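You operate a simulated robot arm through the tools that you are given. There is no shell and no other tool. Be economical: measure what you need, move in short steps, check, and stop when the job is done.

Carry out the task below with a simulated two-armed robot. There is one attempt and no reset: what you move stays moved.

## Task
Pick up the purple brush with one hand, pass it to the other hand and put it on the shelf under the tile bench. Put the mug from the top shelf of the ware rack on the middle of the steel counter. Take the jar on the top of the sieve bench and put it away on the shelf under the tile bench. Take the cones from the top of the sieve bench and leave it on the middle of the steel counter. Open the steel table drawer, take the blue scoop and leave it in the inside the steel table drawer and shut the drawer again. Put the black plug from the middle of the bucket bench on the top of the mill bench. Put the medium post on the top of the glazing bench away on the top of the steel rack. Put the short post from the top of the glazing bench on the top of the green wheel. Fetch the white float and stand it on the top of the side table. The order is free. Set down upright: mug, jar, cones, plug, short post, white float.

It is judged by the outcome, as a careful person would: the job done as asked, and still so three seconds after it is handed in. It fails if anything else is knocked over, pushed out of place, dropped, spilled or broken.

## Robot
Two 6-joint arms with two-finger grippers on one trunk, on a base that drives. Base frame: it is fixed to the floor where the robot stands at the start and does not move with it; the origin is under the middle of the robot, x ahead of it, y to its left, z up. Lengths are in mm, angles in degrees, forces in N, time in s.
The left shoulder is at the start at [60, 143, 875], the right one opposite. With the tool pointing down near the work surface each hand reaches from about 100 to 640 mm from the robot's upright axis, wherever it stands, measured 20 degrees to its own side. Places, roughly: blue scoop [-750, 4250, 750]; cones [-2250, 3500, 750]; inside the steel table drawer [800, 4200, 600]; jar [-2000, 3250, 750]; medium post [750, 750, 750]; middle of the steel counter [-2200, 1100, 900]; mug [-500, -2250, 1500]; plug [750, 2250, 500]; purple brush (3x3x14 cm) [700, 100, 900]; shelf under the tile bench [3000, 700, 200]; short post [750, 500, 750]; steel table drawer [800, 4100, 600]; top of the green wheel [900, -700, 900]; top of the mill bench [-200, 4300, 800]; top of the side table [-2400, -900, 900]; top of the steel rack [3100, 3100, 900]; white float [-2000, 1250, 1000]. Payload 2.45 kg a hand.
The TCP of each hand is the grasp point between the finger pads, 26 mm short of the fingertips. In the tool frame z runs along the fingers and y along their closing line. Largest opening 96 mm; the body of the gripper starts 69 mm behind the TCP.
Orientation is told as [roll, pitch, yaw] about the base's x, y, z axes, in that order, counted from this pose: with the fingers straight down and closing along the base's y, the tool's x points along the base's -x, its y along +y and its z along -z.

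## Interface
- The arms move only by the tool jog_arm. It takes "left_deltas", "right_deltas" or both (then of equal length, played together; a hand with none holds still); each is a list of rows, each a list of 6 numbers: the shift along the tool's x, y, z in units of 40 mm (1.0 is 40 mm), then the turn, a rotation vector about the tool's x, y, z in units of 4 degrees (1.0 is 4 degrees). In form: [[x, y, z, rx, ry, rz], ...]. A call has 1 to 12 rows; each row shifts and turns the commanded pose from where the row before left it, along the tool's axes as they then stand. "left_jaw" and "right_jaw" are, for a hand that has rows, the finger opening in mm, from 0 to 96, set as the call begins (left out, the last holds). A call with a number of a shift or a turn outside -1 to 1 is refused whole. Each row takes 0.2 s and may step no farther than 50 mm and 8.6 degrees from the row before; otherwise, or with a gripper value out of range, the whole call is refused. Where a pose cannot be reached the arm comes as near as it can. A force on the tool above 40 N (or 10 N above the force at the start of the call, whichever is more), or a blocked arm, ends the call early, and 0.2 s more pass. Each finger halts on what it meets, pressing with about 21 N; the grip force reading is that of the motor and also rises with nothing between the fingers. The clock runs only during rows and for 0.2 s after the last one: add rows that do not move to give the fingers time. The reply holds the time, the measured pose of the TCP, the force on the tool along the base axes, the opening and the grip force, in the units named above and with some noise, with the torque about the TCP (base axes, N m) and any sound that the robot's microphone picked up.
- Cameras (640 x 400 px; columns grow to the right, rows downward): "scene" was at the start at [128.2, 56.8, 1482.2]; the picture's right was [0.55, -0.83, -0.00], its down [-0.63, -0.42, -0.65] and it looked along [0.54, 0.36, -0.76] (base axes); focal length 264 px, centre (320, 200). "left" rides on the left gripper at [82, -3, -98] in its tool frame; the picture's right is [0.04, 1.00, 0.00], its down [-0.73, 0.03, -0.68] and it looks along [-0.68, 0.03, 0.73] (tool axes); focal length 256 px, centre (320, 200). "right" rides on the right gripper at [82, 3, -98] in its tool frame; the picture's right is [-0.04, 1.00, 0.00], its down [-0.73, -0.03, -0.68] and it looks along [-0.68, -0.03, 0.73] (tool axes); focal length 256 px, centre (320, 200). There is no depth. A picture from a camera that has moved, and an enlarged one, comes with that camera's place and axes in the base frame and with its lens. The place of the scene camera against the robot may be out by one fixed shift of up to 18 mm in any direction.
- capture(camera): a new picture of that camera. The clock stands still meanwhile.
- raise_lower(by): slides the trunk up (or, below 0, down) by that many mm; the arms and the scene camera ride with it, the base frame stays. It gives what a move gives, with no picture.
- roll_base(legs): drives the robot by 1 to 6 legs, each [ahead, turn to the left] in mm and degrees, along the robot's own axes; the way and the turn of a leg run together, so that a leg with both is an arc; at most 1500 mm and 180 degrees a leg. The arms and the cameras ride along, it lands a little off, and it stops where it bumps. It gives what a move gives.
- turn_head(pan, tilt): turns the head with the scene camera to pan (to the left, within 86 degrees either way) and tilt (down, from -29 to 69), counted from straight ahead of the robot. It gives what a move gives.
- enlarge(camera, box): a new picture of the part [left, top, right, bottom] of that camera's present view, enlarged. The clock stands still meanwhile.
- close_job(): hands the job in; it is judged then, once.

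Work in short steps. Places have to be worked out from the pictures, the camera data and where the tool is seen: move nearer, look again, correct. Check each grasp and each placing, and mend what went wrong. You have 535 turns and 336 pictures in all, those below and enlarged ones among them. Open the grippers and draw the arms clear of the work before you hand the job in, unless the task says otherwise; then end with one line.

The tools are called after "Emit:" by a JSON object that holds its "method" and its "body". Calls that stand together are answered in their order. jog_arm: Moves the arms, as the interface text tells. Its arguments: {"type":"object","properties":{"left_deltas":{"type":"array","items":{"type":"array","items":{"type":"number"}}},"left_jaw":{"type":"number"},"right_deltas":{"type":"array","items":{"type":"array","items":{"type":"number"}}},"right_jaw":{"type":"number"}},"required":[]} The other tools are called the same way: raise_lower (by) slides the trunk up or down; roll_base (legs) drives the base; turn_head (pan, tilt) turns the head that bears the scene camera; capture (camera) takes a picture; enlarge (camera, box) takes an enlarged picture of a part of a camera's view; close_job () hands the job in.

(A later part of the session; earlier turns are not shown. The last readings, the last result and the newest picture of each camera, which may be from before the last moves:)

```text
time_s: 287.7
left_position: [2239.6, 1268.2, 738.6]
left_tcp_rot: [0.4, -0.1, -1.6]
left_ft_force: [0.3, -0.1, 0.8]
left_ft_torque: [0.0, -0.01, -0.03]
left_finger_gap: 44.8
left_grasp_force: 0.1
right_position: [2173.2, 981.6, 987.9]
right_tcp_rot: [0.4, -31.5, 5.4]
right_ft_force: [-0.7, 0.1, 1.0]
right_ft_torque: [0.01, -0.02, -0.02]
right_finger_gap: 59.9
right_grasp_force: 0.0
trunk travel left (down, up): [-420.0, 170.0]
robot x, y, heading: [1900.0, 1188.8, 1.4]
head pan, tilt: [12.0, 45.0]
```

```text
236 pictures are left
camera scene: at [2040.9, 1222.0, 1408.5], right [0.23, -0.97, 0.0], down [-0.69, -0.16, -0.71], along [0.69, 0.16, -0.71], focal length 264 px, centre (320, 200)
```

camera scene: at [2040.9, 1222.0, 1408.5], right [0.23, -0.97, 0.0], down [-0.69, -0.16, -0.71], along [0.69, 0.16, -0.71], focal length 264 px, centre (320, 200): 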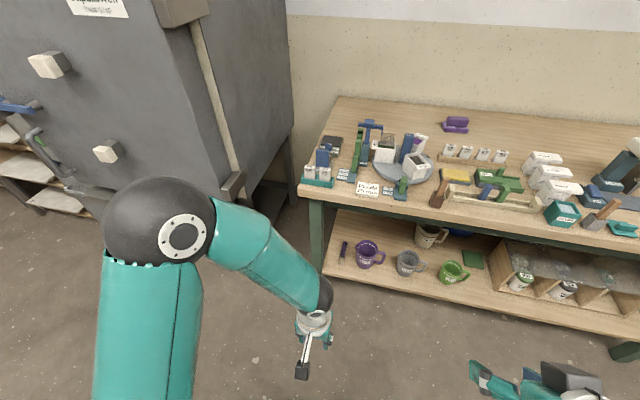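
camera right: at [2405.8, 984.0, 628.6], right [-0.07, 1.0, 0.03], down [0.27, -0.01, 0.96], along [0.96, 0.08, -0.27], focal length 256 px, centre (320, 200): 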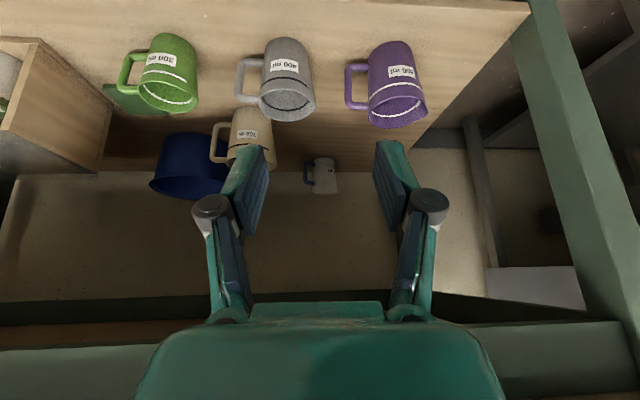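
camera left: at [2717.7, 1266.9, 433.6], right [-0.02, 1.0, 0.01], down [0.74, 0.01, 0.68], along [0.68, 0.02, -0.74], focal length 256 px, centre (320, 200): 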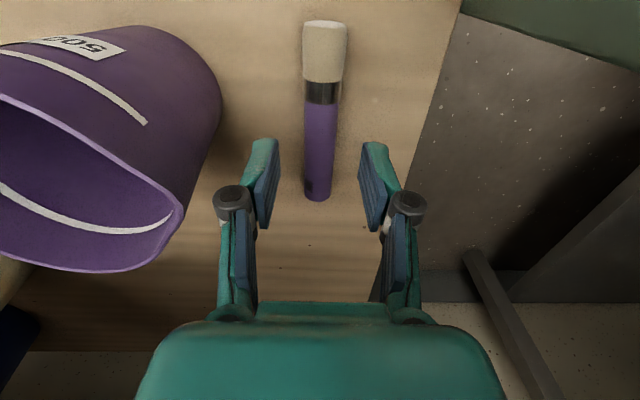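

Brush visible on the shelf. Now head to the far side of the bucket bench for the plug.

Emit:
{"method": "roll_base", "body": {"legs": [[0, 45]]}}

Emit:
{"method": "roll_base", "body": {"legs": [[0, 45]]}}

Emit:
{"method": "roll_base", "body": {"legs": [[0, 22], [1000, 0]]}}

Emit:
{"method": "roll_base", "body": {"legs": [[0, 45]]}}

Emit:
{"method": "turn_head", "body": {"pan": 20, "tilt": 35}}

Emit:
{"method": "capture", "body": {"camera": "scene"}}

```text
time_s: 290.4
left_position: [2087.0, 1481.4, 738.2]
left_tcp_rot: [0.3, 0.0, 42.4]
left_ft_force: [-0.2, -0.3, -0.3]
left_ft_torque: [0.02, 0.03, -0.02]
left_finger_gap: 45.0
left_grasp_force: 0.1
right_position: [2239.6, 1229.8, 988.5]
right_tcp_rot: [0.3, -31.5, 49.5]
right_ft_force: [-0.5, 0.5, 0.0]
right_ft_torque: [0.0, -0.01, 0.02]
right_finger_gap: 60.1
right_grasp_force: 0.0
trunk travel left (down, up): [-420.0, 170.0]
robot x, y, heading: [1908.2, 1172.0, 45.3]
head pan, tilt: [12.0, 45.0]
stopped in leg 1: the robot was blocked; the commanded pose is now the measured one
```

```text
time_s: 293.2
left_position: [1826.4, 1520.8, 741.4]
left_tcp_rot: [0.3, 0.0, 86.1]
left_ft_force: [-0.4, -1.0, -1.3]
left_ft_torque: [0.0, 0.01, 0.05]
left_finger_gap: 44.8
left_grasp_force: 0.3
right_position: [2109.4, 1443.8, 990.2]
right_tcp_rot: [0.4, -31.4, 93.1]
right_ft_force: [0.1, 1.0, -0.2]
right_ft_torque: [-0.01, -0.01, 0.0]
right_finger_gap: 59.8
right_grasp_force: 0.1
trunk travel left (down, up): [-420.0, 170.0]
robot x, y, heading: [1933.0, 1173.9, 88.9]
head pan, tilt: [12.0, 45.0]
stopped in leg 1: the robot was blocked; the commanded pose is now the measured one
```

```text
time_s: 299.8
left_position: [1354.6, 2420.1, 739.5]
left_tcp_rot: [0.4, -0.1, 107.0]
left_ft_force: [-0.2, 0.5, 0.2]
left_ft_torque: [-0.03, -0.02, -0.02]
left_finger_gap: 44.7
left_grasp_force: 0.0
right_position: [1648.1, 2449.5, 990.3]
right_tcp_rot: [0.4, -31.5, 114.2]
right_ft_force: [0.4, 0.4, -0.4]
right_ft_torque: [-0.01, -0.01, 0.0]
right_finger_gap: 59.9
right_grasp_force: 0.1
trunk travel left (down, up): [-420.0, 170.0]
robot x, y, heading: [1580.7, 2137.6, 110.0]
head pan, tilt: [12.0, 45.0]
```

```text
time_s: 302.5
left_position: [1218.7, 2176.8, 741.4]
left_tcp_rot: [0.2, 0.0, 152.1]
left_ft_force: [0.2, 0.2, 0.2]
left_ft_torque: [0.03, -0.01, 0.0]
left_finger_gap: 44.9
left_grasp_force: 0.1
right_position: [1404.0, 2405.3, 990.1]
right_tcp_rot: [0.3, -31.6, 159.4]
right_ft_force: [-0.3, -0.3, -0.7]
right_ft_torque: [-0.04, -0.01, -0.02]
right_finger_gap: 60.0
right_grasp_force: 0.1
trunk travel left (down, up): [-420.0, 170.0]
robot x, y, heading: [1586.4, 2156.0, 154.8]
head pan, tilt: [12.0, 45.0]
```

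```text
time_s: 303.2
left_position: [1219.8, 2177.8, 742.1]
left_tcp_rot: [0.4, 0.0, 152.1]
left_ft_force: [-0.4, 0.7, 0.2]
left_ft_torque: [-0.01, 0.01, 0.0]
left_finger_gap: 44.8
left_grasp_force: 0.1
right_position: [1405.1, 2405.7, 991.5]
right_tcp_rot: [0.5, -31.5, 159.3]
right_ft_force: [0.1, 0.5, 1.0]
right_ft_torque: [-0.03, 0.02, 0.01]
right_finger_gap: 59.9
right_grasp_force: 0.2
trunk travel left (down, up): [-420.0, 170.0]
robot x, y, heading: [1583.7, 2155.7, 155.0]
head pan, tilt: [20.0, 35.0]
```

```text
235 pictures are left
camera scene: at [1448.2, 2204.3, 1423.3], right [0.09, 1.0, 0.0], down [0.57, -0.05, -0.82], along [-0.82, 0.07, -0.57], focal length 264 px, centre (320, 200)
```

scene: 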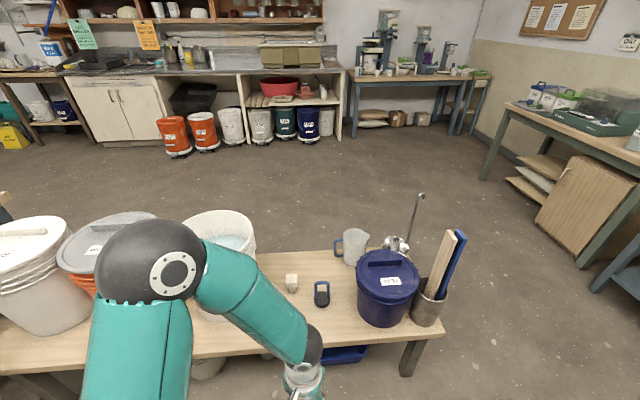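

Zoom on the small items on the bucket bench.

Emit:
{"method": "enlarge", "body": {"camera": "scene", "box": [250, 230, 450, 355]}}

```text
3.20 times, centred on (350, 292) of scene
camera zoom: at [1448.2, 2204.3, 1423.3], right [0.09, 1.0, 0.0], down [0.57, -0.05, -0.82], along [-0.82, 0.07, -0.57], focal length 846 px, centre (224, -96)
```

zoom: 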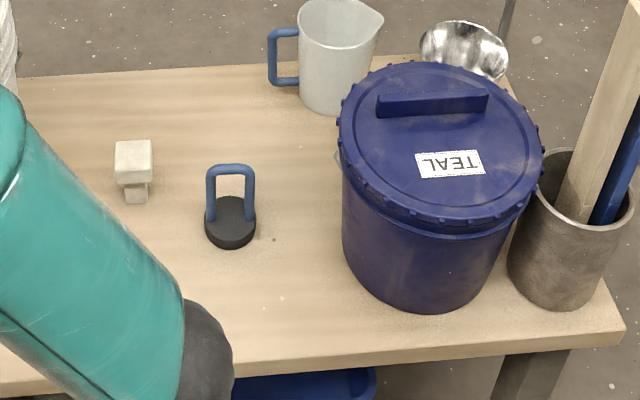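

The plug (black disc with a blue arched handle) is at ≈(816,2266). I face −x, approach, and straighten the right hand to vertical.

Emit:
{"method": "roll_base", "body": {"legs": [[0, 24], [260, 0]]}}

Emit:
{"method": "jog_arm", "body": {"right_deltas": [[0, 0, 0, 0, 0.99, 0], [0, 0, 0, 0, 0.99, 0], [0, 0, 0, 0, 0.99, 0], [0, 0, 0, 0, 0.99, 0], [0, 0, 0, 0, 0.99, 0], [0, 0, 0, 0, 0.99, 0], [0, 0, 0, 0, 0.99, 0], [0, 0, 0, 0, 0.99, 0]], "right_jaw": 90}}

Emit:
{"method": "capture", "body": {"camera": "right"}}

```text
time_s: 306.6
left_position: [971.7, 2029.0, 740.7]
left_tcp_rot: [0.3, 0.0, 176.1]
left_ft_force: [-0.2, -0.1, 0.5]
left_ft_torque: [0.0, -0.03, -0.02]
left_finger_gap: 45.2
left_grasp_force: 0.0
right_position: [1046.8, 2313.4, 989.8]
right_tcp_rot: [0.4, -31.6, -176.6]
right_ft_force: [0.5, -0.4, -0.4]
right_ft_torque: [0.02, 0.01, 0.0]
right_finger_gap: 59.8
right_grasp_force: 0.1
trunk travel left (down, up): [-420.0, 170.0]
robot x, y, heading: [1313.6, 2161.1, 179.1]
head pan, tilt: [20.0, 35.0]
```

```text
time_s: 308.4
left_position: [971.1, 2029.4, 740.7]
left_tcp_rot: [0.3, 0.0, 176.2]
left_ft_force: [0.7, -0.5, -0.1]
left_ft_torque: [-0.01, -0.01, 0.03]
left_finger_gap: 45.1
left_grasp_force: 0.1
right_position: [1046.2, 2313.8, 991.3]
right_tcp_rot: [0.3, 0.2, -176.5]
right_ft_force: [0.6, -0.7, 0.6]
right_ft_torque: [0.04, -0.01, 0.0]
right_finger_gap: 89.9
right_grasp_force: 0.1
trunk travel left (down, up): [-420.0, 170.0]
robot x, y, heading: [1318.0, 2159.7, 179.2]
head pan, tilt: [20.0, 35.0]
```

```text
233 pictures are left
camera right: at [1127.9, 2316.2, 1089.5], right [0.02, -1.0, 0.01], down [-0.74, -0.01, 0.68], along [-0.68, -0.02, -0.74], focal length 256 px, centre (320, 200)
```

right: 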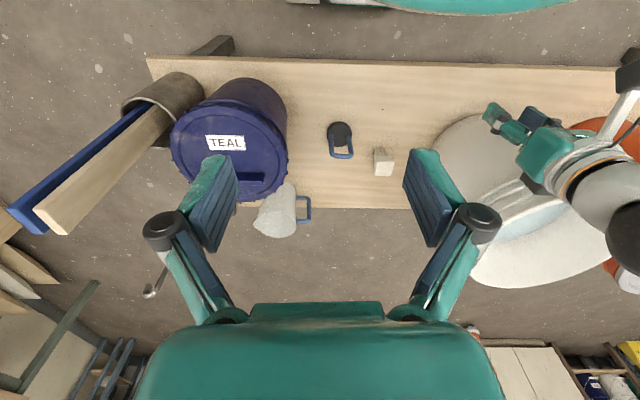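

Emit:
{"method": "jog_arm", "body": {"right_deltas": [[-0.7, 0.19, 0.66, 0, 0, 0], [-0.7, 0.19, 0.66, 0, 0, 0], [-0.7, 0.19, 0.66, 0, 0, 0], [-0.7, 0.19, 0.66, 0, 0, 0], [-0.7, 0.19, 0.66, 0, 0, 0], [-0.7, 0.19, 0.66, 0, 0, 0], [-0.7, 0.19, 0.66, 0, 0, 0], [0, 0, 0, 0, 0, 0]]}}

Emit:
{"method": "capture", "body": {"camera": "right"}}

```text
time_s: 310.1
left_position: [972.6, 2028.4, 741.5]
left_tcp_rot: [0.3, -0.1, 176.1]
left_ft_force: [-0.1, -0.1, 0.3]
left_ft_torque: [0.0, 0.02, 0.0]
left_finger_gap: 45.1
left_grasp_force: 0.0
right_position: [857.4, 2244.8, 805.4]
right_tcp_rot: [0.3, 0.2, -176.6]
right_ft_force: [0.3, 0.7, 0.0]
right_ft_torque: [-0.02, -0.01, 0.01]
right_finger_gap: 89.9
right_grasp_force: 0.0
trunk travel left (down, up): [-420.0, 170.0]
robot x, y, heading: [1313.2, 2160.9, 179.2]
head pan, tilt: [20.0, 35.0]
```

```text
232 pictures are left
camera right: at [938.6, 2247.5, 904.5], right [0.02, -1.0, 0.01], down [-0.74, -0.01, 0.68], along [-0.68, -0.02, -0.74], focal length 256 px, centre (320, 200)
```

right: 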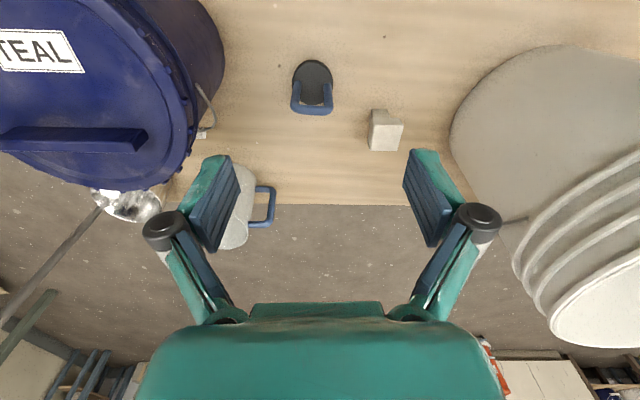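

Plug disc at (812,2253), z≈513, arch up to ≈590. Descend around the arch legs with jaws at 76.

Emit:
{"method": "jog_arm", "body": {"right_deltas": [[-0.28, -0.05, 0.6, 0, 0, 0], [-0.28, -0.05, 0.8, 0, 0, 0], [-0.28, -0.05, 0.8, 0, 0, 0], [-0.28, -0.05, 0.8, 0, 0, 0]], "right_jaw": 76}}

Emit:
{"method": "capture", "body": {"camera": "right"}}

```text
time_s: 311.1
left_position: [970.8, 2029.5, 740.9]
left_tcp_rot: [0.3, 0.0, 176.1]
left_ft_force: [-0.2, 0.1, -0.5]
left_ft_torque: [-0.03, 0.01, 0.01]
left_finger_gap: 44.9
left_grasp_force: 0.0
right_position: [811.8, 2250.8, 685.0]
right_tcp_rot: [0.4, 0.2, -176.5]
right_ft_force: [0.0, 0.2, -0.2]
right_ft_torque: [0.02, 0.01, -0.04]
right_finger_gap: 76.1
right_grasp_force: 0.0
trunk travel left (down, up): [-420.0, 170.0]
robot x, y, heading: [1314.8, 2160.7, 179.0]
head pan, tilt: [20.0, 35.0]
```

```text
231 pictures are left
camera right: at [892.3, 2254.3, 783.9], right [0.02, -1.0, 0.01], down [-0.74, -0.01, 0.68], along [-0.68, -0.02, -0.74], focal length 256 px, centre (320, 200)
```

right: 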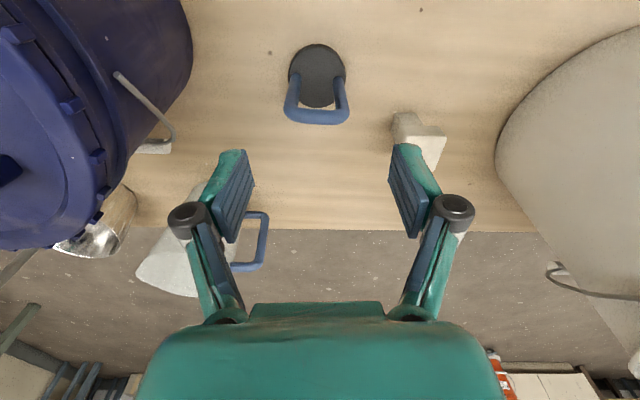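

Emit:
{"method": "jog_arm", "body": {"right_deltas": [[-0.05, -0.02, 0.9, 0, 0, 0], [-0.05, -0.02, 0.9, 0, 0, 0], [0, 0, 0.9, 0, 0, 0], [0, 0, 0.35, 0, 0, 0], [0, 0, 0, 0, 0, 0]]}}

Emit:
{"method": "capture", "body": {"camera": "right"}}

```text
time_s: 312.4
left_position: [971.4, 2029.9, 741.3]
left_tcp_rot: [0.3, 0.0, 176.1]
left_ft_force: [0.6, -1.0, 0.9]
left_ft_torque: [0.03, 0.04, -0.02]
left_finger_gap: 45.1
left_grasp_force: 0.1
right_position: [805.2, 2252.7, 565.4]
right_tcp_rot: [0.3, 0.2, -176.4]
right_ft_force: [0.7, -0.3, 0.9]
right_ft_torque: [0.05, -0.01, 0.02]
right_finger_gap: 76.2
right_grasp_force: 0.1
trunk travel left (down, up): [-420.0, 170.0]
robot x, y, heading: [1321.1, 2156.1, 179.2]
head pan, tilt: [20.0, 35.0]
```

```text
230 pictures are left
camera right: at [886.4, 2255.0, 663.2], right [0.02, -1.0, 0.01], down [-0.74, -0.01, 0.68], along [-0.68, -0.02, -0.74], focal length 256 px, centre (320, 200)
```

right: 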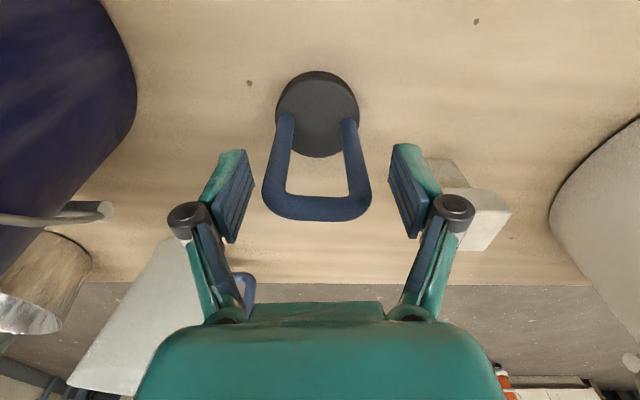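

Arch is between the pads. Close and lift.

Emit:
{"method": "jog_arm", "body": {"right_deltas": [[0, 0, 0, 0, 0, 0], [0, 0, 0, 0, 0, 0], [0, 0, 0, 0, 0, 0]], "right_jaw": 20}}

Emit:
{"method": "jog_arm", "body": {"right_deltas": [[0, 0, -0.6, 0, 0, 0], [0, 0, -0.9, 0, 0, 0], [0, 0, -0.9, 0, 0, 0], [0, 0, -0.9, 0, 0, 0], [0, 0, -0.9, 0, 0, 0], [0, 0, -0.9, 0, 0, 0], [0, 0, -0.9, 0, 0, 0], [0.5, 0, -0.7, 0, 0, 0], [0.9, 0, 0, 0, 0, 0], [0.9, 0, 0, 0, 0, 0], [0.9, 0, 0, 0, 0, 0]]}}

Emit:
{"method": "capture", "body": {"camera": "right"}}

```text
time_s: 313.1
left_position: [971.3, 2028.9, 741.8]
left_tcp_rot: [0.3, 0.0, 176.1]
left_ft_force: [0.1, 0.0, 0.4]
left_ft_torque: [-0.01, -0.03, 0.02]
left_finger_gap: 45.1
left_grasp_force: 0.0
right_position: [804.8, 2254.2, 564.2]
right_tcp_rot: [0.3, 0.2, -176.5]
right_ft_force: [-1.1, 1.3, 0.7]
right_ft_torque: [0.05, -0.01, 0.01]
right_finger_gap: 59.3
right_grasp_force: 21.0
trunk travel left (down, up): [-420.0, 170.0]
robot x, y, heading: [1315.7, 2159.3, 179.2]
head pan, tilt: [20.0, 35.0]
```

```text
time_s: 315.6
left_position: [971.0, 2029.2, 741.9]
left_tcp_rot: [0.2, -0.1, 176.1]
left_ft_force: [0.7, 0.6, -0.8]
left_ft_torque: [-0.02, 0.03, -0.01]
left_finger_gap: 45.2
left_grasp_force: 0.1
right_position: [936.1, 2261.8, 832.9]
right_tcp_rot: [0.3, 0.1, -176.4]
right_ft_force: [0.3, 0.0, 0.2]
right_ft_torque: [0.03, 0.03, -0.03]
right_finger_gap: 20.0
right_grasp_force: 0.1
trunk travel left (down, up): [-420.0, 170.0]
robot x, y, heading: [1318.0, 2159.2, 179.3]
head pan, tilt: [20.0, 35.0]
```

```text
229 pictures are left
camera right: at [1016.6, 2263.2, 931.7], right [0.02, -1.0, 0.01], down [-0.74, -0.01, 0.68], along [-0.68, -0.02, -0.74], focal length 256 px, centre (320, 200)
```

right: 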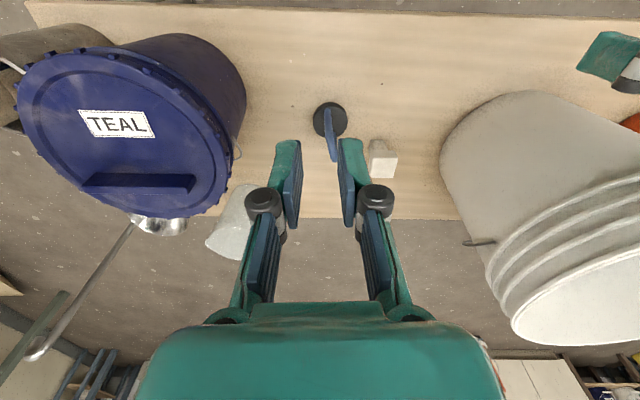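

The grip slipped on the round arch and the plug twisted in place (still upright, now the arch is edge-on to my fingers). I go back above it for a grip across the thin side.

Emit:
{"method": "jog_arm", "body": {"right_deltas": [[-0.95, 0.15, 0.2, 0, 0, 0], [-0.95, 0.15, 0.4, 0, 0, 0], [-0.95, 0.15, 0.5, 0, 0, 0], [0, 0, 0.9, 0, 0, 0], [0, 0, 0.9, 0, 0, 0], [0, 0, 0.7, 0, 0, 0], [0, 0, 0, 0, 0, 0]], "right_jaw": 60}}

Emit:
{"method": "capture", "body": {"camera": "right"}}

```text
time_s: 317.1
left_position: [970.1, 2029.3, 741.4]
left_tcp_rot: [0.3, 0.0, 176.1]
left_ft_force: [0.5, -0.3, 0.3]
left_ft_torque: [0.02, -0.01, 0.01]
left_finger_gap: 45.2
left_grasp_force: 0.1
right_position: [820.2, 2234.9, 687.0]
right_tcp_rot: [0.3, 0.2, -176.4]
right_ft_force: [-0.2, 0.2, -0.1]
right_ft_torque: [-0.01, 0.0, -0.02]
right_finger_gap: 60.1
right_grasp_force: 0.0
trunk travel left (down, up): [-420.0, 170.0]
robot x, y, heading: [1314.8, 2154.7, 179.3]
head pan, tilt: [20.0, 35.0]
```

```text
228 pictures are left
camera right: at [900.9, 2236.7, 784.3], right [0.02, -1.0, 0.01], down [-0.74, -0.01, 0.68], along [-0.68, -0.02, -0.74], focal length 256 px, centre (320, 200)
```

right: 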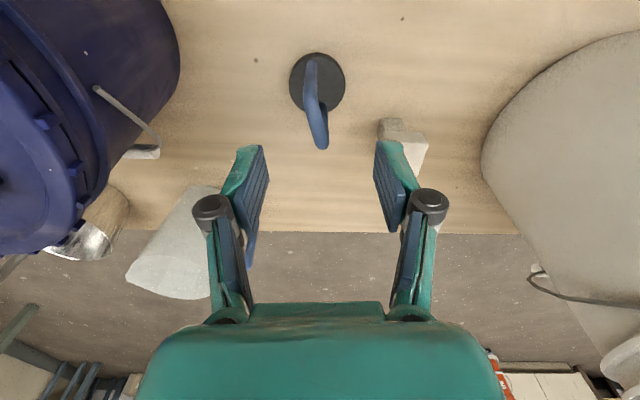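

Bar centre ≈(810,2235), top ≈590, yawed ~8°. Align and descend to z≈578, then close.

Emit:
{"method": "jog_arm", "body": {"right_deltas": [[-0.09, 0, 0.9, 0, 0, -0.36], [-0.09, 0, 0.9, 0, 0, -0.36], [-0.09, 0, 0.9, 0, 0, -0.36], [0, 0, 0, 0, 0, 0]], "right_jaw": 50}}

Emit:
{"method": "capture", "body": {"camera": "right"}}

Emit:
{"method": "jog_arm", "body": {"right_deltas": [[0, 0, 0, 0, 0, 0], [0, 0, 0, 0, 0, 0], [0, 0, 0, 0, 0, 0], [0, 0, 0, 0, 0, 0]], "right_jaw": 0}}

Emit:
{"method": "capture", "body": {"camera": "right"}}

```text
time_s: 318.1
left_position: [971.1, 2028.7, 742.7]
left_tcp_rot: [0.4, 0.0, 176.1]
left_ft_force: [-0.7, 0.2, -0.4]
left_ft_torque: [0.03, -0.01, -0.02]
left_finger_gap: 45.0
left_grasp_force: 0.2
right_position: [808.9, 2234.6, 577.0]
right_tcp_rot: [0.3, 0.2, -172.1]
right_ft_force: [0.2, 0.0, -0.4]
right_ft_torque: [0.03, 0.01, 0.01]
right_finger_gap: 49.8
right_grasp_force: 0.0
trunk travel left (down, up): [-420.0, 170.0]
robot x, y, heading: [1315.4, 2158.5, 179.2]
head pan, tilt: [20.0, 35.0]
```

```text
227 pictures are left
camera right: at [889.8, 2243.7, 676.0], right [0.1, -1.0, 0.01], down [-0.73, -0.07, 0.68], along [-0.67, -0.07, -0.74], focal length 256 px, centre (320, 200)
```

right: 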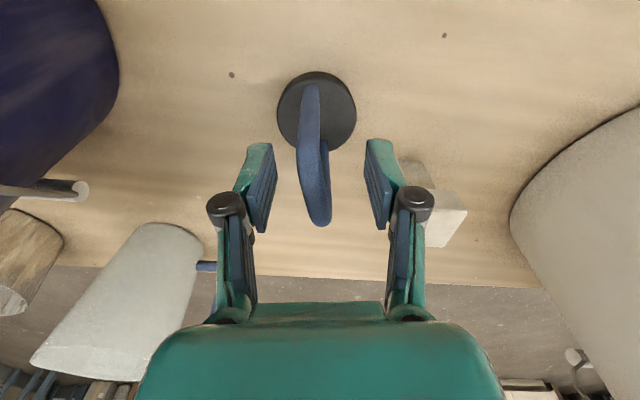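

```text
time_s: 319.1
left_position: [971.8, 2029.2, 742.6]
left_tcp_rot: [0.3, 0.0, 176.1]
left_ft_force: [0.1, 0.2, 0.2]
left_ft_torque: [0.01, 0.01, 0.05]
left_finger_gap: 45.1
left_grasp_force: 0.1
right_position: [809.1, 2234.8, 577.5]
right_tcp_rot: [0.3, 0.2, -172.2]
right_ft_force: [1.3, -0.5, 1.0]
right_ft_torque: [-0.02, 0.03, 0.01]
right_finger_gap: 12.6
right_grasp_force: 20.7
trunk travel left (down, up): [-420.0, 170.0]
robot x, y, heading: [1317.6, 2158.0, 179.3]
head pan, tilt: [20.0, 35.0]
```

```text
226 pictures are left
camera right: at [889.9, 2243.6, 676.4], right [0.1, -1.0, 0.01], down [-0.73, -0.07, 0.68], along [-0.67, -0.07, -0.74], focal length 256 px, centre (320, 200)
```

right: 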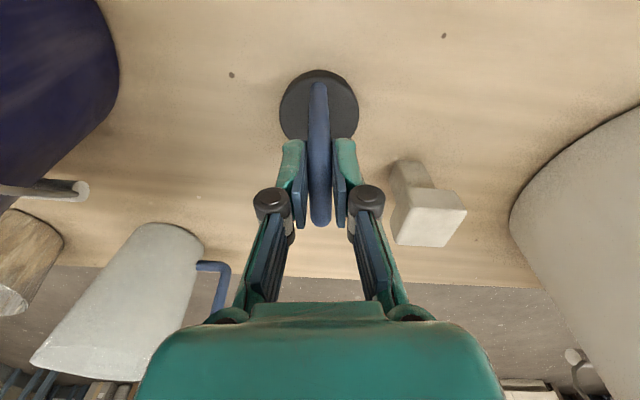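

Good grip across the 12.6 mm bar. Lift.

Emit:
{"method": "jog_arm", "body": {"right_deltas": [[0, 0, -0.5, 0, 0, 0], [0, 0, -0.9, 0, 0, 0], [0, 0, -0.9, 0, 0, 0], [0, 0, -0.9, 0, 0, 0], [0, 0, -0.9, 0, 0, 0], [0, 0, -0.9, 0, 0, 0], [0, 0, -0.9, 0, 0, 0], [0.5, 0, -0.9, 0, 0, 0], [0.9, 0, -0.4, 0, 0, 0], [0.9, 0, 0, 0, 0, 0], [0.9, 0, 0, 0, 0, 0]]}}

Emit:
{"method": "capture", "body": {"camera": "right"}}

```text
time_s: 321.6
left_position: [971.9, 2030.4, 740.6]
left_tcp_rot: [0.3, 0.0, 176.2]
left_ft_force: [-0.5, 0.0, -0.1]
left_ft_torque: [-0.02, 0.0, -0.02]
left_finger_gap: 45.0
left_grasp_force: 0.0
right_position: [939.5, 2251.7, 867.0]
right_tcp_rot: [0.3, 0.2, -172.1]
right_ft_force: [-0.7, -0.3, -0.6]
right_ft_torque: [0.0, 0.0, -0.01]
right_finger_gap: 12.5
right_grasp_force: 20.6
trunk travel left (down, up): [-420.0, 170.0]
robot x, y, heading: [1317.7, 2159.6, 178.9]
head pan, tilt: [20.0, 35.0]
```

```text
225 pictures are left
camera right: at [1020.8, 2261.3, 965.9], right [0.1, -1.0, 0.01], down [-0.73, -0.07, 0.68], along [-0.67, -0.07, -0.74], focal length 256 px, centre (320, 200)
```

right: 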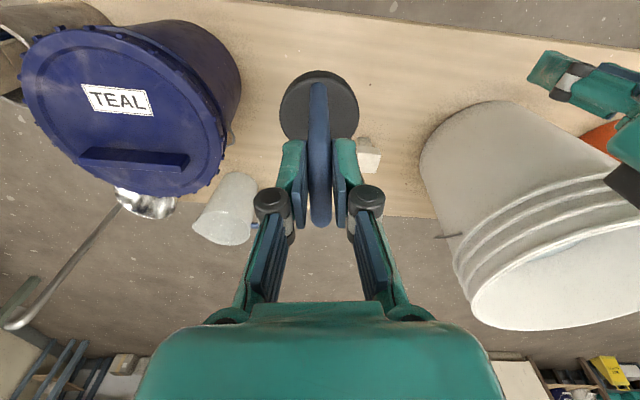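

Plug held. Raise the trunk a bit, back out, and travel to the mill bench.

Emit:
{"method": "raise_lower", "body": {"by": 160}}

Emit:
{"method": "roll_base", "body": {"legs": [[-280, 0]]}}

Emit:
{"method": "roll_base", "body": {"legs": [[0, -45]]}}

Emit:
{"method": "roll_base", "body": {"legs": [[0, -40], [980, 0]]}}

Emit:
{"method": "roll_base", "body": {"legs": [[0, 45]]}}

Emit:
{"method": "turn_head", "body": {"pan": 20, "tilt": 25}}

Emit:
{"method": "capture", "body": {"camera": "scene"}}

```text
time_s: 323.4
left_position: [971.3, 2030.1, 902.6]
left_tcp_rot: [0.3, 0.0, 176.1]
left_ft_force: [0.2, -0.3, 0.4]
left_ft_torque: [0.0, 0.01, -0.01]
left_finger_gap: 45.1
left_grasp_force: 0.0
right_position: [938.8, 2253.3, 1027.4]
right_tcp_rot: [0.3, 0.2, -172.1]
right_ft_force: [0.6, 1.0, -1.1]
right_ft_torque: [-0.02, -0.02, -0.02]
right_finger_gap: 12.5
right_grasp_force: 21.1
trunk travel left (down, up): [-580.0, 10.0]
robot x, y, heading: [1317.6, 2160.1, 179.2]
head pan, tilt: [20.0, 35.0]
```

```text
time_s: 325.4
left_position: [1262.4, 2022.3, 902.8]
left_tcp_rot: [0.2, -0.2, 176.4]
left_ft_force: [0.7, -0.2, -0.3]
left_ft_torque: [0.0, 0.0, 0.01]
left_finger_gap: 44.8
left_grasp_force: 0.2
right_position: [1229.8, 2247.2, 1027.8]
right_tcp_rot: [0.2, 0.1, -171.8]
right_ft_force: [0.7, -0.7, -2.0]
right_ft_torque: [0.01, 0.01, 0.0]
right_finger_gap: 12.8
right_grasp_force: 20.6
trunk travel left (down, up): [-580.0, 10.0]
robot x, y, heading: [1604.1, 2152.5, 179.4]
head pan, tilt: [20.0, 35.0]
```

```text
time_s: 328.1
left_position: [1270.0, 2307.3, 901.4]
left_tcp_rot: [0.4, -0.1, 131.1]
left_ft_force: [-0.2, -0.4, 0.7]
left_ft_torque: [-0.03, -0.02, 0.01]
left_finger_gap: 44.8
left_grasp_force: 0.0
right_position: [1406.5, 2488.8, 1027.5]
right_tcp_rot: [0.3, 0.2, 142.8]
right_ft_force: [-0.1, -0.8, -1.8]
right_ft_torque: [-0.05, -0.02, 0.03]
right_finger_gap: 13.0
right_grasp_force: 20.8
trunk travel left (down, up): [-580.0, 10.0]
robot x, y, heading: [1583.3, 2136.6, 134.3]
head pan, tilt: [20.0, 35.0]
```

```text
time_s: 335.5
left_position: [1399.6, 3460.6, 901.5]
left_tcp_rot: [0.3, 0.0, 90.1]
left_ft_force: [-0.4, 0.1, 0.2]
left_ft_torque: [-0.03, -0.01, -0.01]
left_finger_gap: 44.8
left_grasp_force: 0.2
right_position: [1619.7, 3509.5, 1027.8]
right_tcp_rot: [0.3, 0.2, 101.8]
right_ft_force: [0.4, -0.4, -1.5]
right_ft_torque: [-0.03, -0.03, -0.04]
right_finger_gap: 12.5
right_grasp_force: 21.3
trunk travel left (down, up): [-580.0, 10.0]
robot x, y, heading: [1525.9, 3125.9, 93.2]
head pan, tilt: [20.0, 35.0]
```

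```text
time_s: 338.2
left_position: [1199.8, 3279.4, 902.0]
left_tcp_rot: [0.4, 0.0, 134.4]
left_ft_force: [-0.4, 0.1, 0.7]
left_ft_torque: [-0.01, -0.01, -0.02]
left_finger_gap: 45.1
left_grasp_force: 0.0
right_position: [1323.7, 3465.4, 1028.3]
right_tcp_rot: [0.3, 0.2, 146.3]
right_ft_force: [-0.1, 0.2, -1.0]
right_ft_torque: [-0.01, 0.0, 0.04]
right_finger_gap: 12.4
right_grasp_force: 20.5
trunk travel left (down, up): [-580.0, 10.0]
robot x, y, heading: [1543.2, 3148.4, 138.0]
head pan, tilt: [20.0, 35.0]
```

```text
time_s: 338.9
left_position: [1200.2, 3279.6, 903.3]
left_tcp_rot: [0.3, -0.1, 134.4]
left_ft_force: [0.0, -0.3, -0.2]
left_ft_torque: [-0.04, 0.0, 0.02]
left_finger_gap: 45.1
left_grasp_force: 0.1
right_position: [1325.5, 3467.4, 1028.9]
right_tcp_rot: [0.4, 0.2, 146.2]
right_ft_force: [0.8, -0.6, -1.0]
right_ft_torque: [0.0, 0.02, 0.03]
right_finger_gap: 12.6
right_grasp_force: 21.4
trunk travel left (down, up): [-580.0, 10.0]
robot x, y, heading: [1543.1, 3144.3, 137.6]
head pan, tilt: [20.0, 25.0]
```

```text
224 pictures are left
camera scene: at [1417.9, 3237.9, 1599.0], right [0.38, 0.92, 0.0], down [0.39, -0.16, -0.91], along [-0.84, 0.35, -0.42], focal length 264 px, centre (320, 200)
```

scene: 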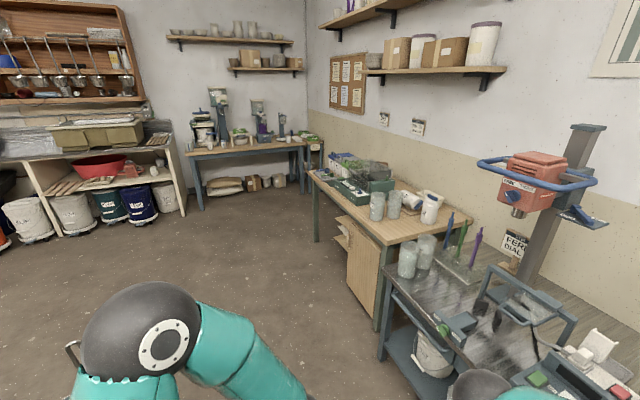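

Mill bench front edge y≈4000, x from −600 to 450. Drive west to x≈−100, then face it.

Emit:
{"method": "roll_base", "body": {"legs": [[0, 41], [1400, 0], [250, 0]]}}

Emit:
{"method": "roll_base", "body": {"legs": [[0, -45]]}}

Emit:
{"method": "roll_base", "body": {"legs": [[0, -43]]}}

Emit:
{"method": "turn_head", "body": {"pan": 0, "tilt": 35}}

Emit:
{"method": "capture", "body": {"camera": "scene"}}

```text
time_s: 349.5
left_position: [-443.5, 3094.1, 902.3]
left_tcp_rot: [0.3, 0.1, 174.0]
left_ft_force: [0.0, 0.4, -0.2]
left_ft_torque: [0.02, -0.01, 0.01]
left_finger_gap: 44.9
left_grasp_force: 0.0
right_position: [-468.1, 3317.5, 1028.1]
right_tcp_rot: [0.3, 0.3, -174.1]
right_ft_force: [-0.6, -0.4, -3.0]
right_ft_torque: [-0.01, -0.07, -0.01]
right_finger_gap: 12.9
right_grasp_force: 21.0
trunk travel left (down, up): [-580.0, 10.0]
robot x, y, heading: [-94.5, 3207.8, 177.1]
head pan, tilt: [20.0, 25.0]
```

```text
time_s: 352.2
left_position: [-421.5, 3377.3, 903.3]
left_tcp_rot: [0.4, 0.0, 128.7]
left_ft_force: [-0.5, -0.1, 0.0]
left_ft_torque: [-0.02, -0.01, -0.04]
left_finger_gap: 45.2
left_grasp_force: 0.1
right_position: [-278.5, 3551.4, 1029.2]
right_tcp_rot: [0.3, 0.2, 140.5]
right_ft_force: [0.1, -0.4, -1.3]
right_ft_torque: [-0.06, -0.03, 0.02]
right_finger_gap: 12.6
right_grasp_force: 21.4
trunk travel left (down, up): [-580.0, 10.0]
robot x, y, heading: [-117.4, 3188.1, 132.0]
head pan, tilt: [20.0, 25.0]
```

```text
time_s: 354.9
left_position: [-210.7, 3534.8, 903.1]
left_tcp_rot: [0.3, -0.1, 85.5]
left_ft_force: [0.3, -0.2, -0.3]
left_ft_torque: [0.02, 0.0, -0.02]
left_finger_gap: 44.9
left_grasp_force: 0.0
right_position: [12.6, 3565.8, 1029.0]
right_tcp_rot: [0.2, 0.2, 97.3]
right_ft_force: [0.2, -0.3, -1.9]
right_ft_torque: [-0.02, 0.02, -0.03]
right_finger_gap: 12.5
right_grasp_force: 21.1
trunk travel left (down, up): [-580.0, 10.0]
robot x, y, heading: [-150.1, 3186.3, 89.3]
head pan, tilt: [20.0, 25.0]
```

```text
time_s: 355.7
left_position: [-213.1, 3533.9, 903.4]
left_tcp_rot: [0.3, 0.1, 85.8]
left_ft_force: [-0.6, -0.5, -0.8]
left_ft_torque: [0.02, -0.05, -0.02]
left_finger_gap: 45.0
left_grasp_force: 0.0
right_position: [10.9, 3565.0, 1030.4]
right_tcp_rot: [0.2, 0.2, 97.5]
right_ft_force: [-0.6, 0.7, -1.8]
right_ft_torque: [-0.04, -0.04, -0.01]
right_finger_gap: 12.8
right_grasp_force: 21.2
trunk travel left (down, up): [-580.0, 10.0]
robot x, y, heading: [-146.4, 3193.0, 89.2]
head pan, tilt: [0.0, 35.0]
```

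```text
223 pictures are left
camera scene: at [-144.5, 3353.1, 1583.3], right [1.0, -0.01, 0.0], down [-0.01, -0.57, -0.82], along [0.01, 0.82, -0.57], focal length 264 px, centre (320, 200)
```

scene: 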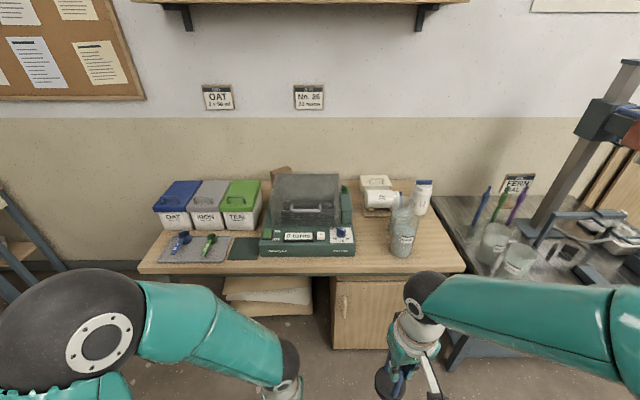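

Free spot for the plug: right-front of the mill bench near (295,4085). Blue scoop is on the grey mat at left. Reposition the robot to about (106,3640).

Emit:
{"method": "roll_base", "body": {"legs": [[0, -28], [500, 0]]}}

Emit:
{"method": "roll_base", "body": {"legs": [[0, 28]]}}

Emit:
{"method": "capture", "body": {"camera": "right"}}

Emit:
{"method": "capture", "body": {"camera": "scene"}}

```text
time_s: 360.2
left_position: [192.8, 3980.1, 903.5]
left_tcp_rot: [0.3, 0.0, 58.5]
left_ft_force: [0.9, 0.0, -0.4]
left_ft_torque: [0.03, 0.04, -0.01]
left_finger_gap: 45.0
left_grasp_force: 0.2
right_position: [405.1, 3904.6, 1029.4]
right_tcp_rot: [0.3, 0.3, 70.3]
right_ft_force: [0.5, 0.6, -0.5]
right_ft_torque: [-0.07, 0.04, 0.0]
right_finger_gap: 12.1
right_grasp_force: 20.8
trunk travel left (down, up): [-580.0, 10.0]
robot x, y, heading: [96.8, 3643.5, 62.2]
head pan, tilt: [0.0, 35.0]
```

```text
time_s: 362.2
left_position: [23.9, 3986.4, 904.6]
left_tcp_rot: [0.3, 0.0, 86.4]
left_ft_force: [-1.0, -0.2, 0.9]
left_ft_torque: [0.01, 0.02, 0.0]
left_finger_gap: 44.7
left_grasp_force: 0.0
right_position: [246.1, 4019.6, 1030.0]
right_tcp_rot: [0.3, 0.2, 98.1]
right_ft_force: [-0.6, -0.5, -1.6]
right_ft_torque: [-0.02, 0.0, 0.01]
right_finger_gap: 12.7
right_grasp_force: 20.9
trunk travel left (down, up): [-580.0, 10.0]
robot x, y, heading: [113.5, 3643.3, 89.6]
head pan, tilt: [0.0, 35.0]
```

```text
222 pictures are left
camera right: at [254.6, 3938.1, 1129.0], right [-0.99, -0.1, 0.01], down [-0.07, 0.73, 0.68], along [-0.07, 0.67, -0.74], focal length 256 px, centre (320, 200)
```

right: 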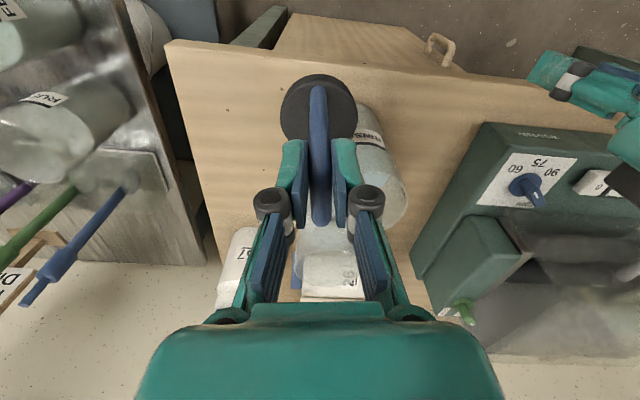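

```text
221 pictures are left
camera scene: at [116.6, 3805.4, 1583.3], right [1.0, 0.0, 0.0], down [0.0, -0.57, -0.82], along [0.0, 0.82, -0.57], focal length 264 px, centre (320, 200)
```

scene: 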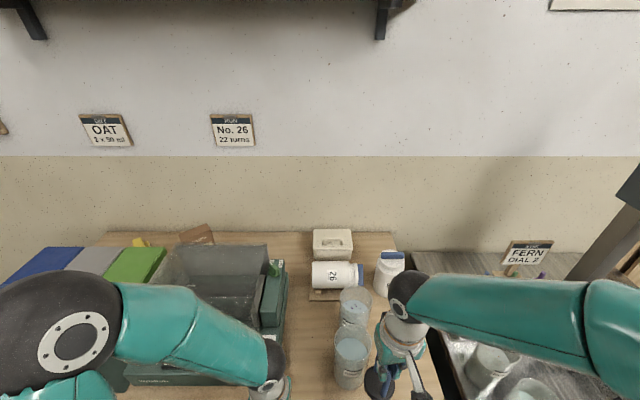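

Free area at x 200–410 on the right-front of the bench. Move over (310,4100) and lower to z≈910.

Emit:
{"method": "jog_arm", "body": {"right_deltas": [[-0.35, -0.373, 0.3, 0, 0, 0], [-0.35, -0.373, 0.4, 0, 0, 0], [-0.35, -0.373, 0.5, 0, 0, 0], [-0.35, -0.373, 0.7, 0, 0, 0], [-0.35, -0.373, 0.9, 0, 0, 0], [0, 0, 0, 0, 0, 0]]}}

Emit:
{"method": "capture", "body": {"camera": "right"}}

```text
time_s: 363.6
left_position: [22.2, 3985.1, 904.2]
left_tcp_rot: [0.2, -0.1, 86.4]
left_ft_force: [-0.7, 0.4, 0.1]
left_ft_torque: [0.0, 0.01, -0.01]
left_finger_gap: 45.0
left_grasp_force: 0.1
right_position: [311.5, 4097.1, 916.2]
right_tcp_rot: [0.4, 0.2, 98.1]
right_ft_force: [-1.0, -0.4, -1.6]
right_ft_torque: [-0.03, 0.02, -0.01]
right_finger_gap: 12.4
right_grasp_force: 20.8
trunk travel left (down, up): [-580.0, 10.0]
robot x, y, heading: [111.5, 3641.1, 89.9]
head pan, tilt: [0.0, 35.0]
```

```text
220 pictures are left
camera right: at [320.0, 4015.0, 1013.8], right [-0.99, -0.1, 0.0], down [-0.07, 0.73, 0.68], along [-0.07, 0.67, -0.74], focal length 256 px, centre (320, 200)
```

right: 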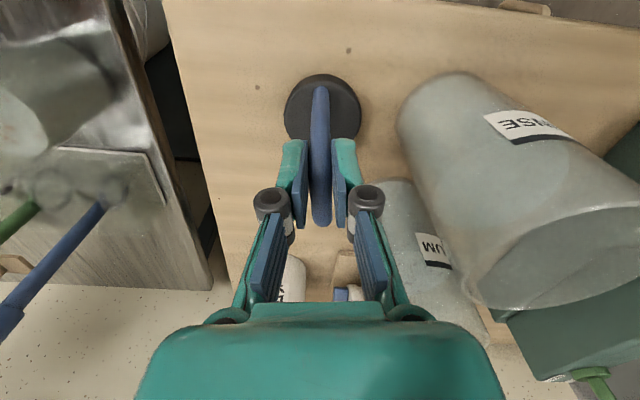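

Emit:
{"method": "jog_arm", "body": {"right_deltas": [[0, 0, 0.25, 0, 0, 0], [0, 0, 0.2, 0, 0, 0]]}}

Emit:
{"method": "jog_arm", "body": {"right_deltas": [[0, 0, 0.1, 0, 0, 0], [0, 0, 0.1, 0, 0, 0]]}}

```text
time_s: 364.2
left_position: [22.7, 3984.4, 905.5]
left_tcp_rot: [0.3, -0.1, 86.4]
left_ft_force: [0.3, 0.4, -0.2]
left_ft_torque: [-0.01, -0.01, 0.02]
left_finger_gap: 45.1
left_grasp_force: 0.1
right_position: [309.4, 4096.8, 899.2]
right_tcp_rot: [0.3, 0.0, 98.1]
right_ft_force: [-2.1, -1.7, 14.5]
right_ft_torque: [-0.07, 0.0, -0.07]
right_finger_gap: 12.8
right_grasp_force: 21.4
trunk travel left (down, up): [-580.0, 10.0]
robot x, y, heading: [113.4, 3641.3, 89.8]
head pan, tilt: [0.0, 35.0]
```

```text
time_s: 364.8
left_position: [21.5, 3984.8, 906.2]
left_tcp_rot: [0.3, -0.1, 86.4]
left_ft_force: [0.2, -0.8, -0.2]
left_ft_torque: [0.01, 0.01, 0.01]
left_finger_gap: 45.0
left_grasp_force: 0.1
right_position: [310.3, 4096.0, 891.6]
right_tcp_rot: [0.3, 0.1, 98.2]
right_ft_force: [-0.6, 1.5, 17.2]
right_ft_torque: [-0.04, 0.0, -0.01]
right_finger_gap: 12.5
right_grasp_force: 21.5
trunk travel left (down, up): [-580.0, 10.0]
robot x, y, heading: [110.8, 3642.5, 89.7]
head pan, tilt: [0.0, 35.0]
```

Plug touches the bench (17 N). Release and lift away.

Emit:
{"method": "jog_arm", "body": {"right_deltas": [[0, 0, 0, 0, 0, 0], [0, 0, 0, 0, 0, 0]], "right_jaw": 44}}

Emit:
{"method": "jog_arm", "body": {"right_deltas": [[0, 0, -0.6, 0, 0, 0], [0, 0, -0.9, 0, 0, 0], [0, 0, -0.9, 0, 0, 0], [0.3, 0, -0.9, 0, 0, 0], [0.5, 0, -0.6, 0, 0, 0]]}}

Emit:
{"method": "capture", "body": {"camera": "right"}}

```text
time_s: 365.4
left_position: [23.2, 3985.7, 904.5]
left_tcp_rot: [0.2, 0.0, 86.5]
left_ft_force: [0.6, 0.4, -0.5]
left_ft_torque: [-0.01, -0.03, -0.01]
left_finger_gap: 45.1
left_grasp_force: 0.1
right_position: [308.2, 4096.2, 890.6]
right_tcp_rot: [0.3, 0.3, 98.0]
right_ft_force: [0.9, 0.5, 0.7]
right_ft_torque: [-0.01, -0.01, 0.0]
right_finger_gap: 43.9
right_grasp_force: 0.1
trunk travel left (down, up): [-580.0, 10.0]
robot x, y, heading: [113.1, 3640.7, 90.1]
head pan, tilt: [0.0, 35.0]
```

```text
time_s: 366.6
left_position: [22.7, 3986.6, 905.2]
left_tcp_rot: [0.4, -0.1, 86.3]
left_ft_force: [0.3, -0.2, -0.3]
left_ft_torque: [0.02, -0.01, 0.0]
left_finger_gap: 44.8
left_grasp_force: 0.0
right_position: [315.9, 4066.1, 1047.9]
right_tcp_rot: [0.3, 0.2, 98.2]
right_ft_force: [-1.3, 0.3, 0.6]
right_ft_torque: [0.04, 0.0, -0.01]
right_finger_gap: 44.0
right_grasp_force: 0.1
trunk travel left (down, up): [-580.0, 10.0]
robot x, y, heading: [114.9, 3645.2, 89.9]
head pan, tilt: [0.0, 35.0]
```

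```text
219 pictures are left
camera right: at [324.9, 3985.4, 1147.1], right [-0.99, -0.1, 0.01], down [-0.07, 0.73, 0.68], along [-0.07, 0.67, -0.74], focal length 256 px, centre (320, 200)
```

right: 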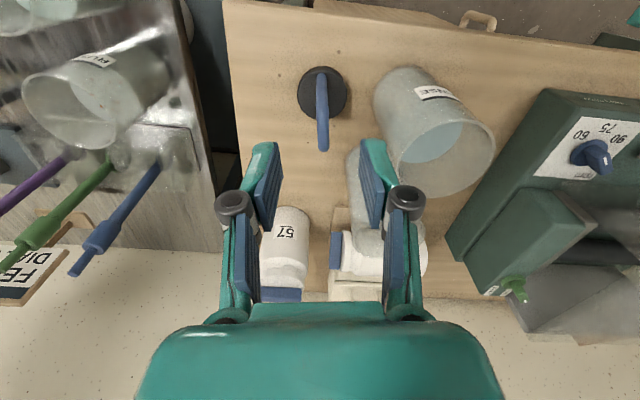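

Plug is upright on the mill bench. Next the steel-table drawer: back off and drive in front of it.

Emit:
{"method": "roll_base", "body": {"legs": [[-450, 0]]}}

Emit:
{"method": "roll_base", "body": {"legs": [[0, -45]]}}

Emit:
{"method": "roll_base", "body": {"legs": [[0, -40], [680, 0]]}}

Emit:
{"method": "roll_base", "body": {"legs": [[0, 45]]}}

Emit:
{"method": "roll_base", "body": {"legs": [[0, 40]]}}

Emit:
{"method": "turn_head", "body": {"pan": 0, "tilt": 40}}

Emit:
{"method": "capture", "body": {"camera": "scene"}}

```text
time_s: 369.4
left_position: [23.4, 3527.0, 904.4]
left_tcp_rot: [0.3, -0.1, 85.5]
left_ft_force: [-0.4, -0.4, 0.2]
left_ft_torque: [0.02, 0.04, -0.01]
left_finger_gap: 45.2
left_grasp_force: 0.0
right_position: [318.1, 3604.9, 1047.5]
right_tcp_rot: [0.3, 0.2, 97.4]
right_ft_force: [-0.1, -0.3, 0.5]
right_ft_torque: [0.08, 0.01, 0.01]
right_finger_gap: 44.1
right_grasp_force: 0.1
trunk travel left (down, up): [-580.0, 10.0]
robot x, y, heading: [111.0, 3184.2, 89.1]
head pan, tilt: [0.0, 35.0]
```

```text
time_s: 372.1
left_position: [289.8, 3488.2, 905.4]
left_tcp_rot: [0.3, 0.0, 41.1]
left_ft_force: [-0.2, -0.4, -0.3]
left_ft_torque: [0.01, 0.03, 0.03]
left_finger_gap: 45.3
left_grasp_force: 0.2
right_position: [554.1, 3336.4, 1047.2]
right_tcp_rot: [0.2, 0.3, 52.7]
right_ft_force: [0.2, 0.9, 0.5]
right_ft_torque: [0.02, -0.02, 0.0]
right_finger_gap: 43.8
right_grasp_force: 0.0
trunk travel left (down, up): [-580.0, 10.0]
robot x, y, heading: [90.1, 3201.9, 45.0]
head pan, tilt: [0.0, 35.0]
```

```text
time_s: 378.0
left_position: [1119.1, 3360.0, 905.7]
left_tcp_rot: [0.2, 0.0, 1.3]
left_ft_force: [0.9, -0.2, 0.6]
left_ft_torque: [0.0, 0.02, 0.03]
left_finger_gap: 45.2
left_grasp_force: 0.1
right_position: [1226.1, 3073.6, 1048.6]
right_tcp_rot: [0.3, 0.3, 12.9]
right_ft_force: [-0.5, -0.1, -0.2]
right_ft_torque: [0.01, 0.01, 0.02]
right_finger_gap: 44.0
right_grasp_force: 0.1
trunk travel left (down, up): [-580.0, 10.0]
robot x, y, heading: [783.3, 3271.8, 5.1]
head pan, tilt: [0.0, 35.0]
```

```text
time_s: 380.7
left_position: [955.2, 3574.0, 905.7]
left_tcp_rot: [0.3, 0.1, 46.6]
left_ft_force: [-0.2, -0.1, 0.2]
left_ft_torque: [0.02, 0.02, 0.0]
left_finger_gap: 45.1
left_grasp_force: 0.1
right_position: [1235.4, 3448.0, 1048.5]
right_tcp_rot: [0.3, 0.2, 58.3]
right_ft_force: [-0.7, 0.8, -0.3]
right_ft_torque: [-0.04, 0.03, -0.01]
right_finger_gap: 43.6
right_grasp_force: 0.0
trunk travel left (down, up): [-580.0, 10.0]
robot x, y, heading: [806.4, 3249.8, 49.9]
head pan, tilt: [0.0, 35.0]
```

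```text
time_s: 383.2
left_position: [711.3, 3593.4, 906.3]
left_tcp_rot: [0.3, 0.0, 87.2]
left_ft_force: [-0.1, 0.5, -0.2]
left_ft_torque: [0.01, 0.01, 0.02]
left_finger_gap: 45.2
left_grasp_force: 0.1
right_position: [1004.9, 3678.9, 1050.0]
right_tcp_rot: [0.3, 0.3, 98.7]
right_ft_force: [-0.4, 1.0, 0.1]
right_ft_torque: [-0.01, -0.01, 0.04]
right_finger_gap: 44.5
right_grasp_force: 0.0
trunk travel left (down, up): [-580.0, 10.0]
robot x, y, heading: [836.4, 3254.9, 90.4]
head pan, tilt: [0.0, 35.0]
```

```text
time_s: 383.9
left_position: [711.7, 3592.2, 907.4]
left_tcp_rot: [0.3, 0.0, 87.1]
left_ft_force: [-0.4, -0.8, 0.5]
left_ft_torque: [0.0, -0.04, -0.04]
left_finger_gap: 44.9
left_grasp_force: 0.0
right_position: [1004.8, 3678.5, 1050.6]
right_tcp_rot: [0.2, 0.4, 98.7]
right_ft_force: [-0.5, -0.5, 0.1]
right_ft_torque: [-0.03, -0.02, 0.01]
right_finger_gap: 44.2
right_grasp_force: 0.0
trunk travel left (down, up): [-580.0, 10.0]
robot x, y, heading: [835.2, 3253.4, 90.5]
head pan, tilt: [0.0, 40.0]
```

```text
218 pictures are left
camera scene: at [837.0, 3411.5, 1575.7], right [1.0, 0.0, 0.0], down [0.0, -0.64, -0.77], along [0.0, 0.77, -0.64], focal length 264 px, centre (320, 200)
```

scene: 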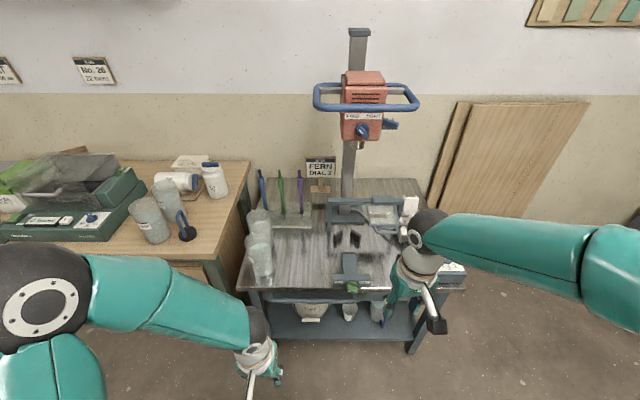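

Lower the trunk to see the drawer front.

Emit:
{"method": "raise_lower", "body": {"by": -400}}

Emit:
{"method": "turn_head", "body": {"pan": 0, "tilt": 40}}

Emit:
{"method": "capture", "body": {"camera": "scene"}}

Emit:
{"method": "capture", "body": {"camera": "right"}}

```text
time_s: 387.7
left_position: [711.9, 3594.0, 506.7]
left_tcp_rot: [0.3, 0.0, 87.2]
left_ft_force: [-0.3, -0.8, -0.2]
left_ft_torque: [0.02, 0.01, 0.01]
left_finger_gap: 44.8
left_grasp_force: 0.1
right_position: [1004.9, 3678.5, 650.0]
right_tcp_rot: [0.3, 0.3, 98.7]
right_ft_force: [-0.6, -0.4, -0.1]
right_ft_torque: [-0.04, -0.01, -0.03]
right_finger_gap: 44.0
right_grasp_force: 0.0
trunk travel left (down, up): [-180.0, 410.0]
robot x, y, heading: [835.9, 3248.8, 90.2]
head pan, tilt: [0.0, 40.0]
```

```text
time_s: 388.3
left_position: [712.4, 3592.4, 506.4]
left_tcp_rot: [0.3, 0.0, 87.2]
left_ft_force: [0.2, 0.4, 0.3]
left_ft_torque: [0.01, 0.0, -0.02]
left_finger_gap: 45.0
left_grasp_force: 0.1
right_position: [1003.9, 3678.3, 650.8]
right_tcp_rot: [0.3, 0.3, 98.7]
right_ft_force: [-0.3, 0.7, -0.9]
right_ft_torque: [-0.01, 0.0, -0.03]
right_finger_gap: 44.0
right_grasp_force: 0.0
trunk travel left (down, up): [-180.0, 410.0]
robot x, y, heading: [833.1, 3252.0, 90.2]
head pan, tilt: [0.0, 40.0]
```

```text
217 pictures are left
camera scene: at [838.6, 3411.3, 1175.7], right [1.0, 0.0, 0.0], down [0.0, -0.64, -0.77], along [0.0, 0.77, -0.64], focal length 264 px, centre (320, 200)
```

scene: 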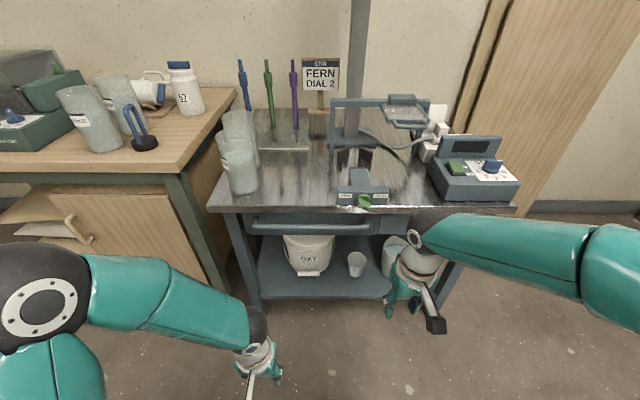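

```text
216 pictures are left
camera right: at [1014.4, 3597.3, 748.6], right [-0.99, -0.11, 0.01], down [-0.08, 0.73, 0.68], along [-0.08, 0.67, -0.74], focal length 256 px, centre (320, 200)
```

right: 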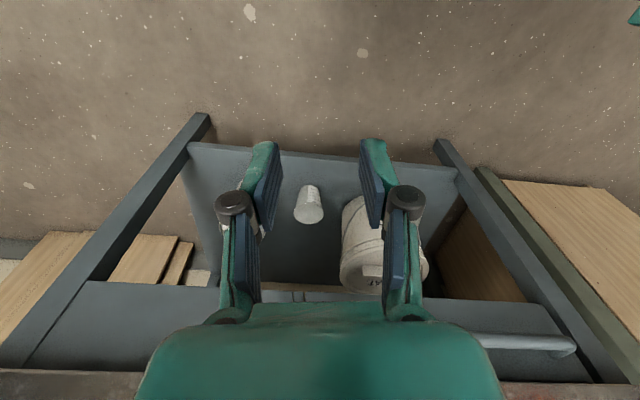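

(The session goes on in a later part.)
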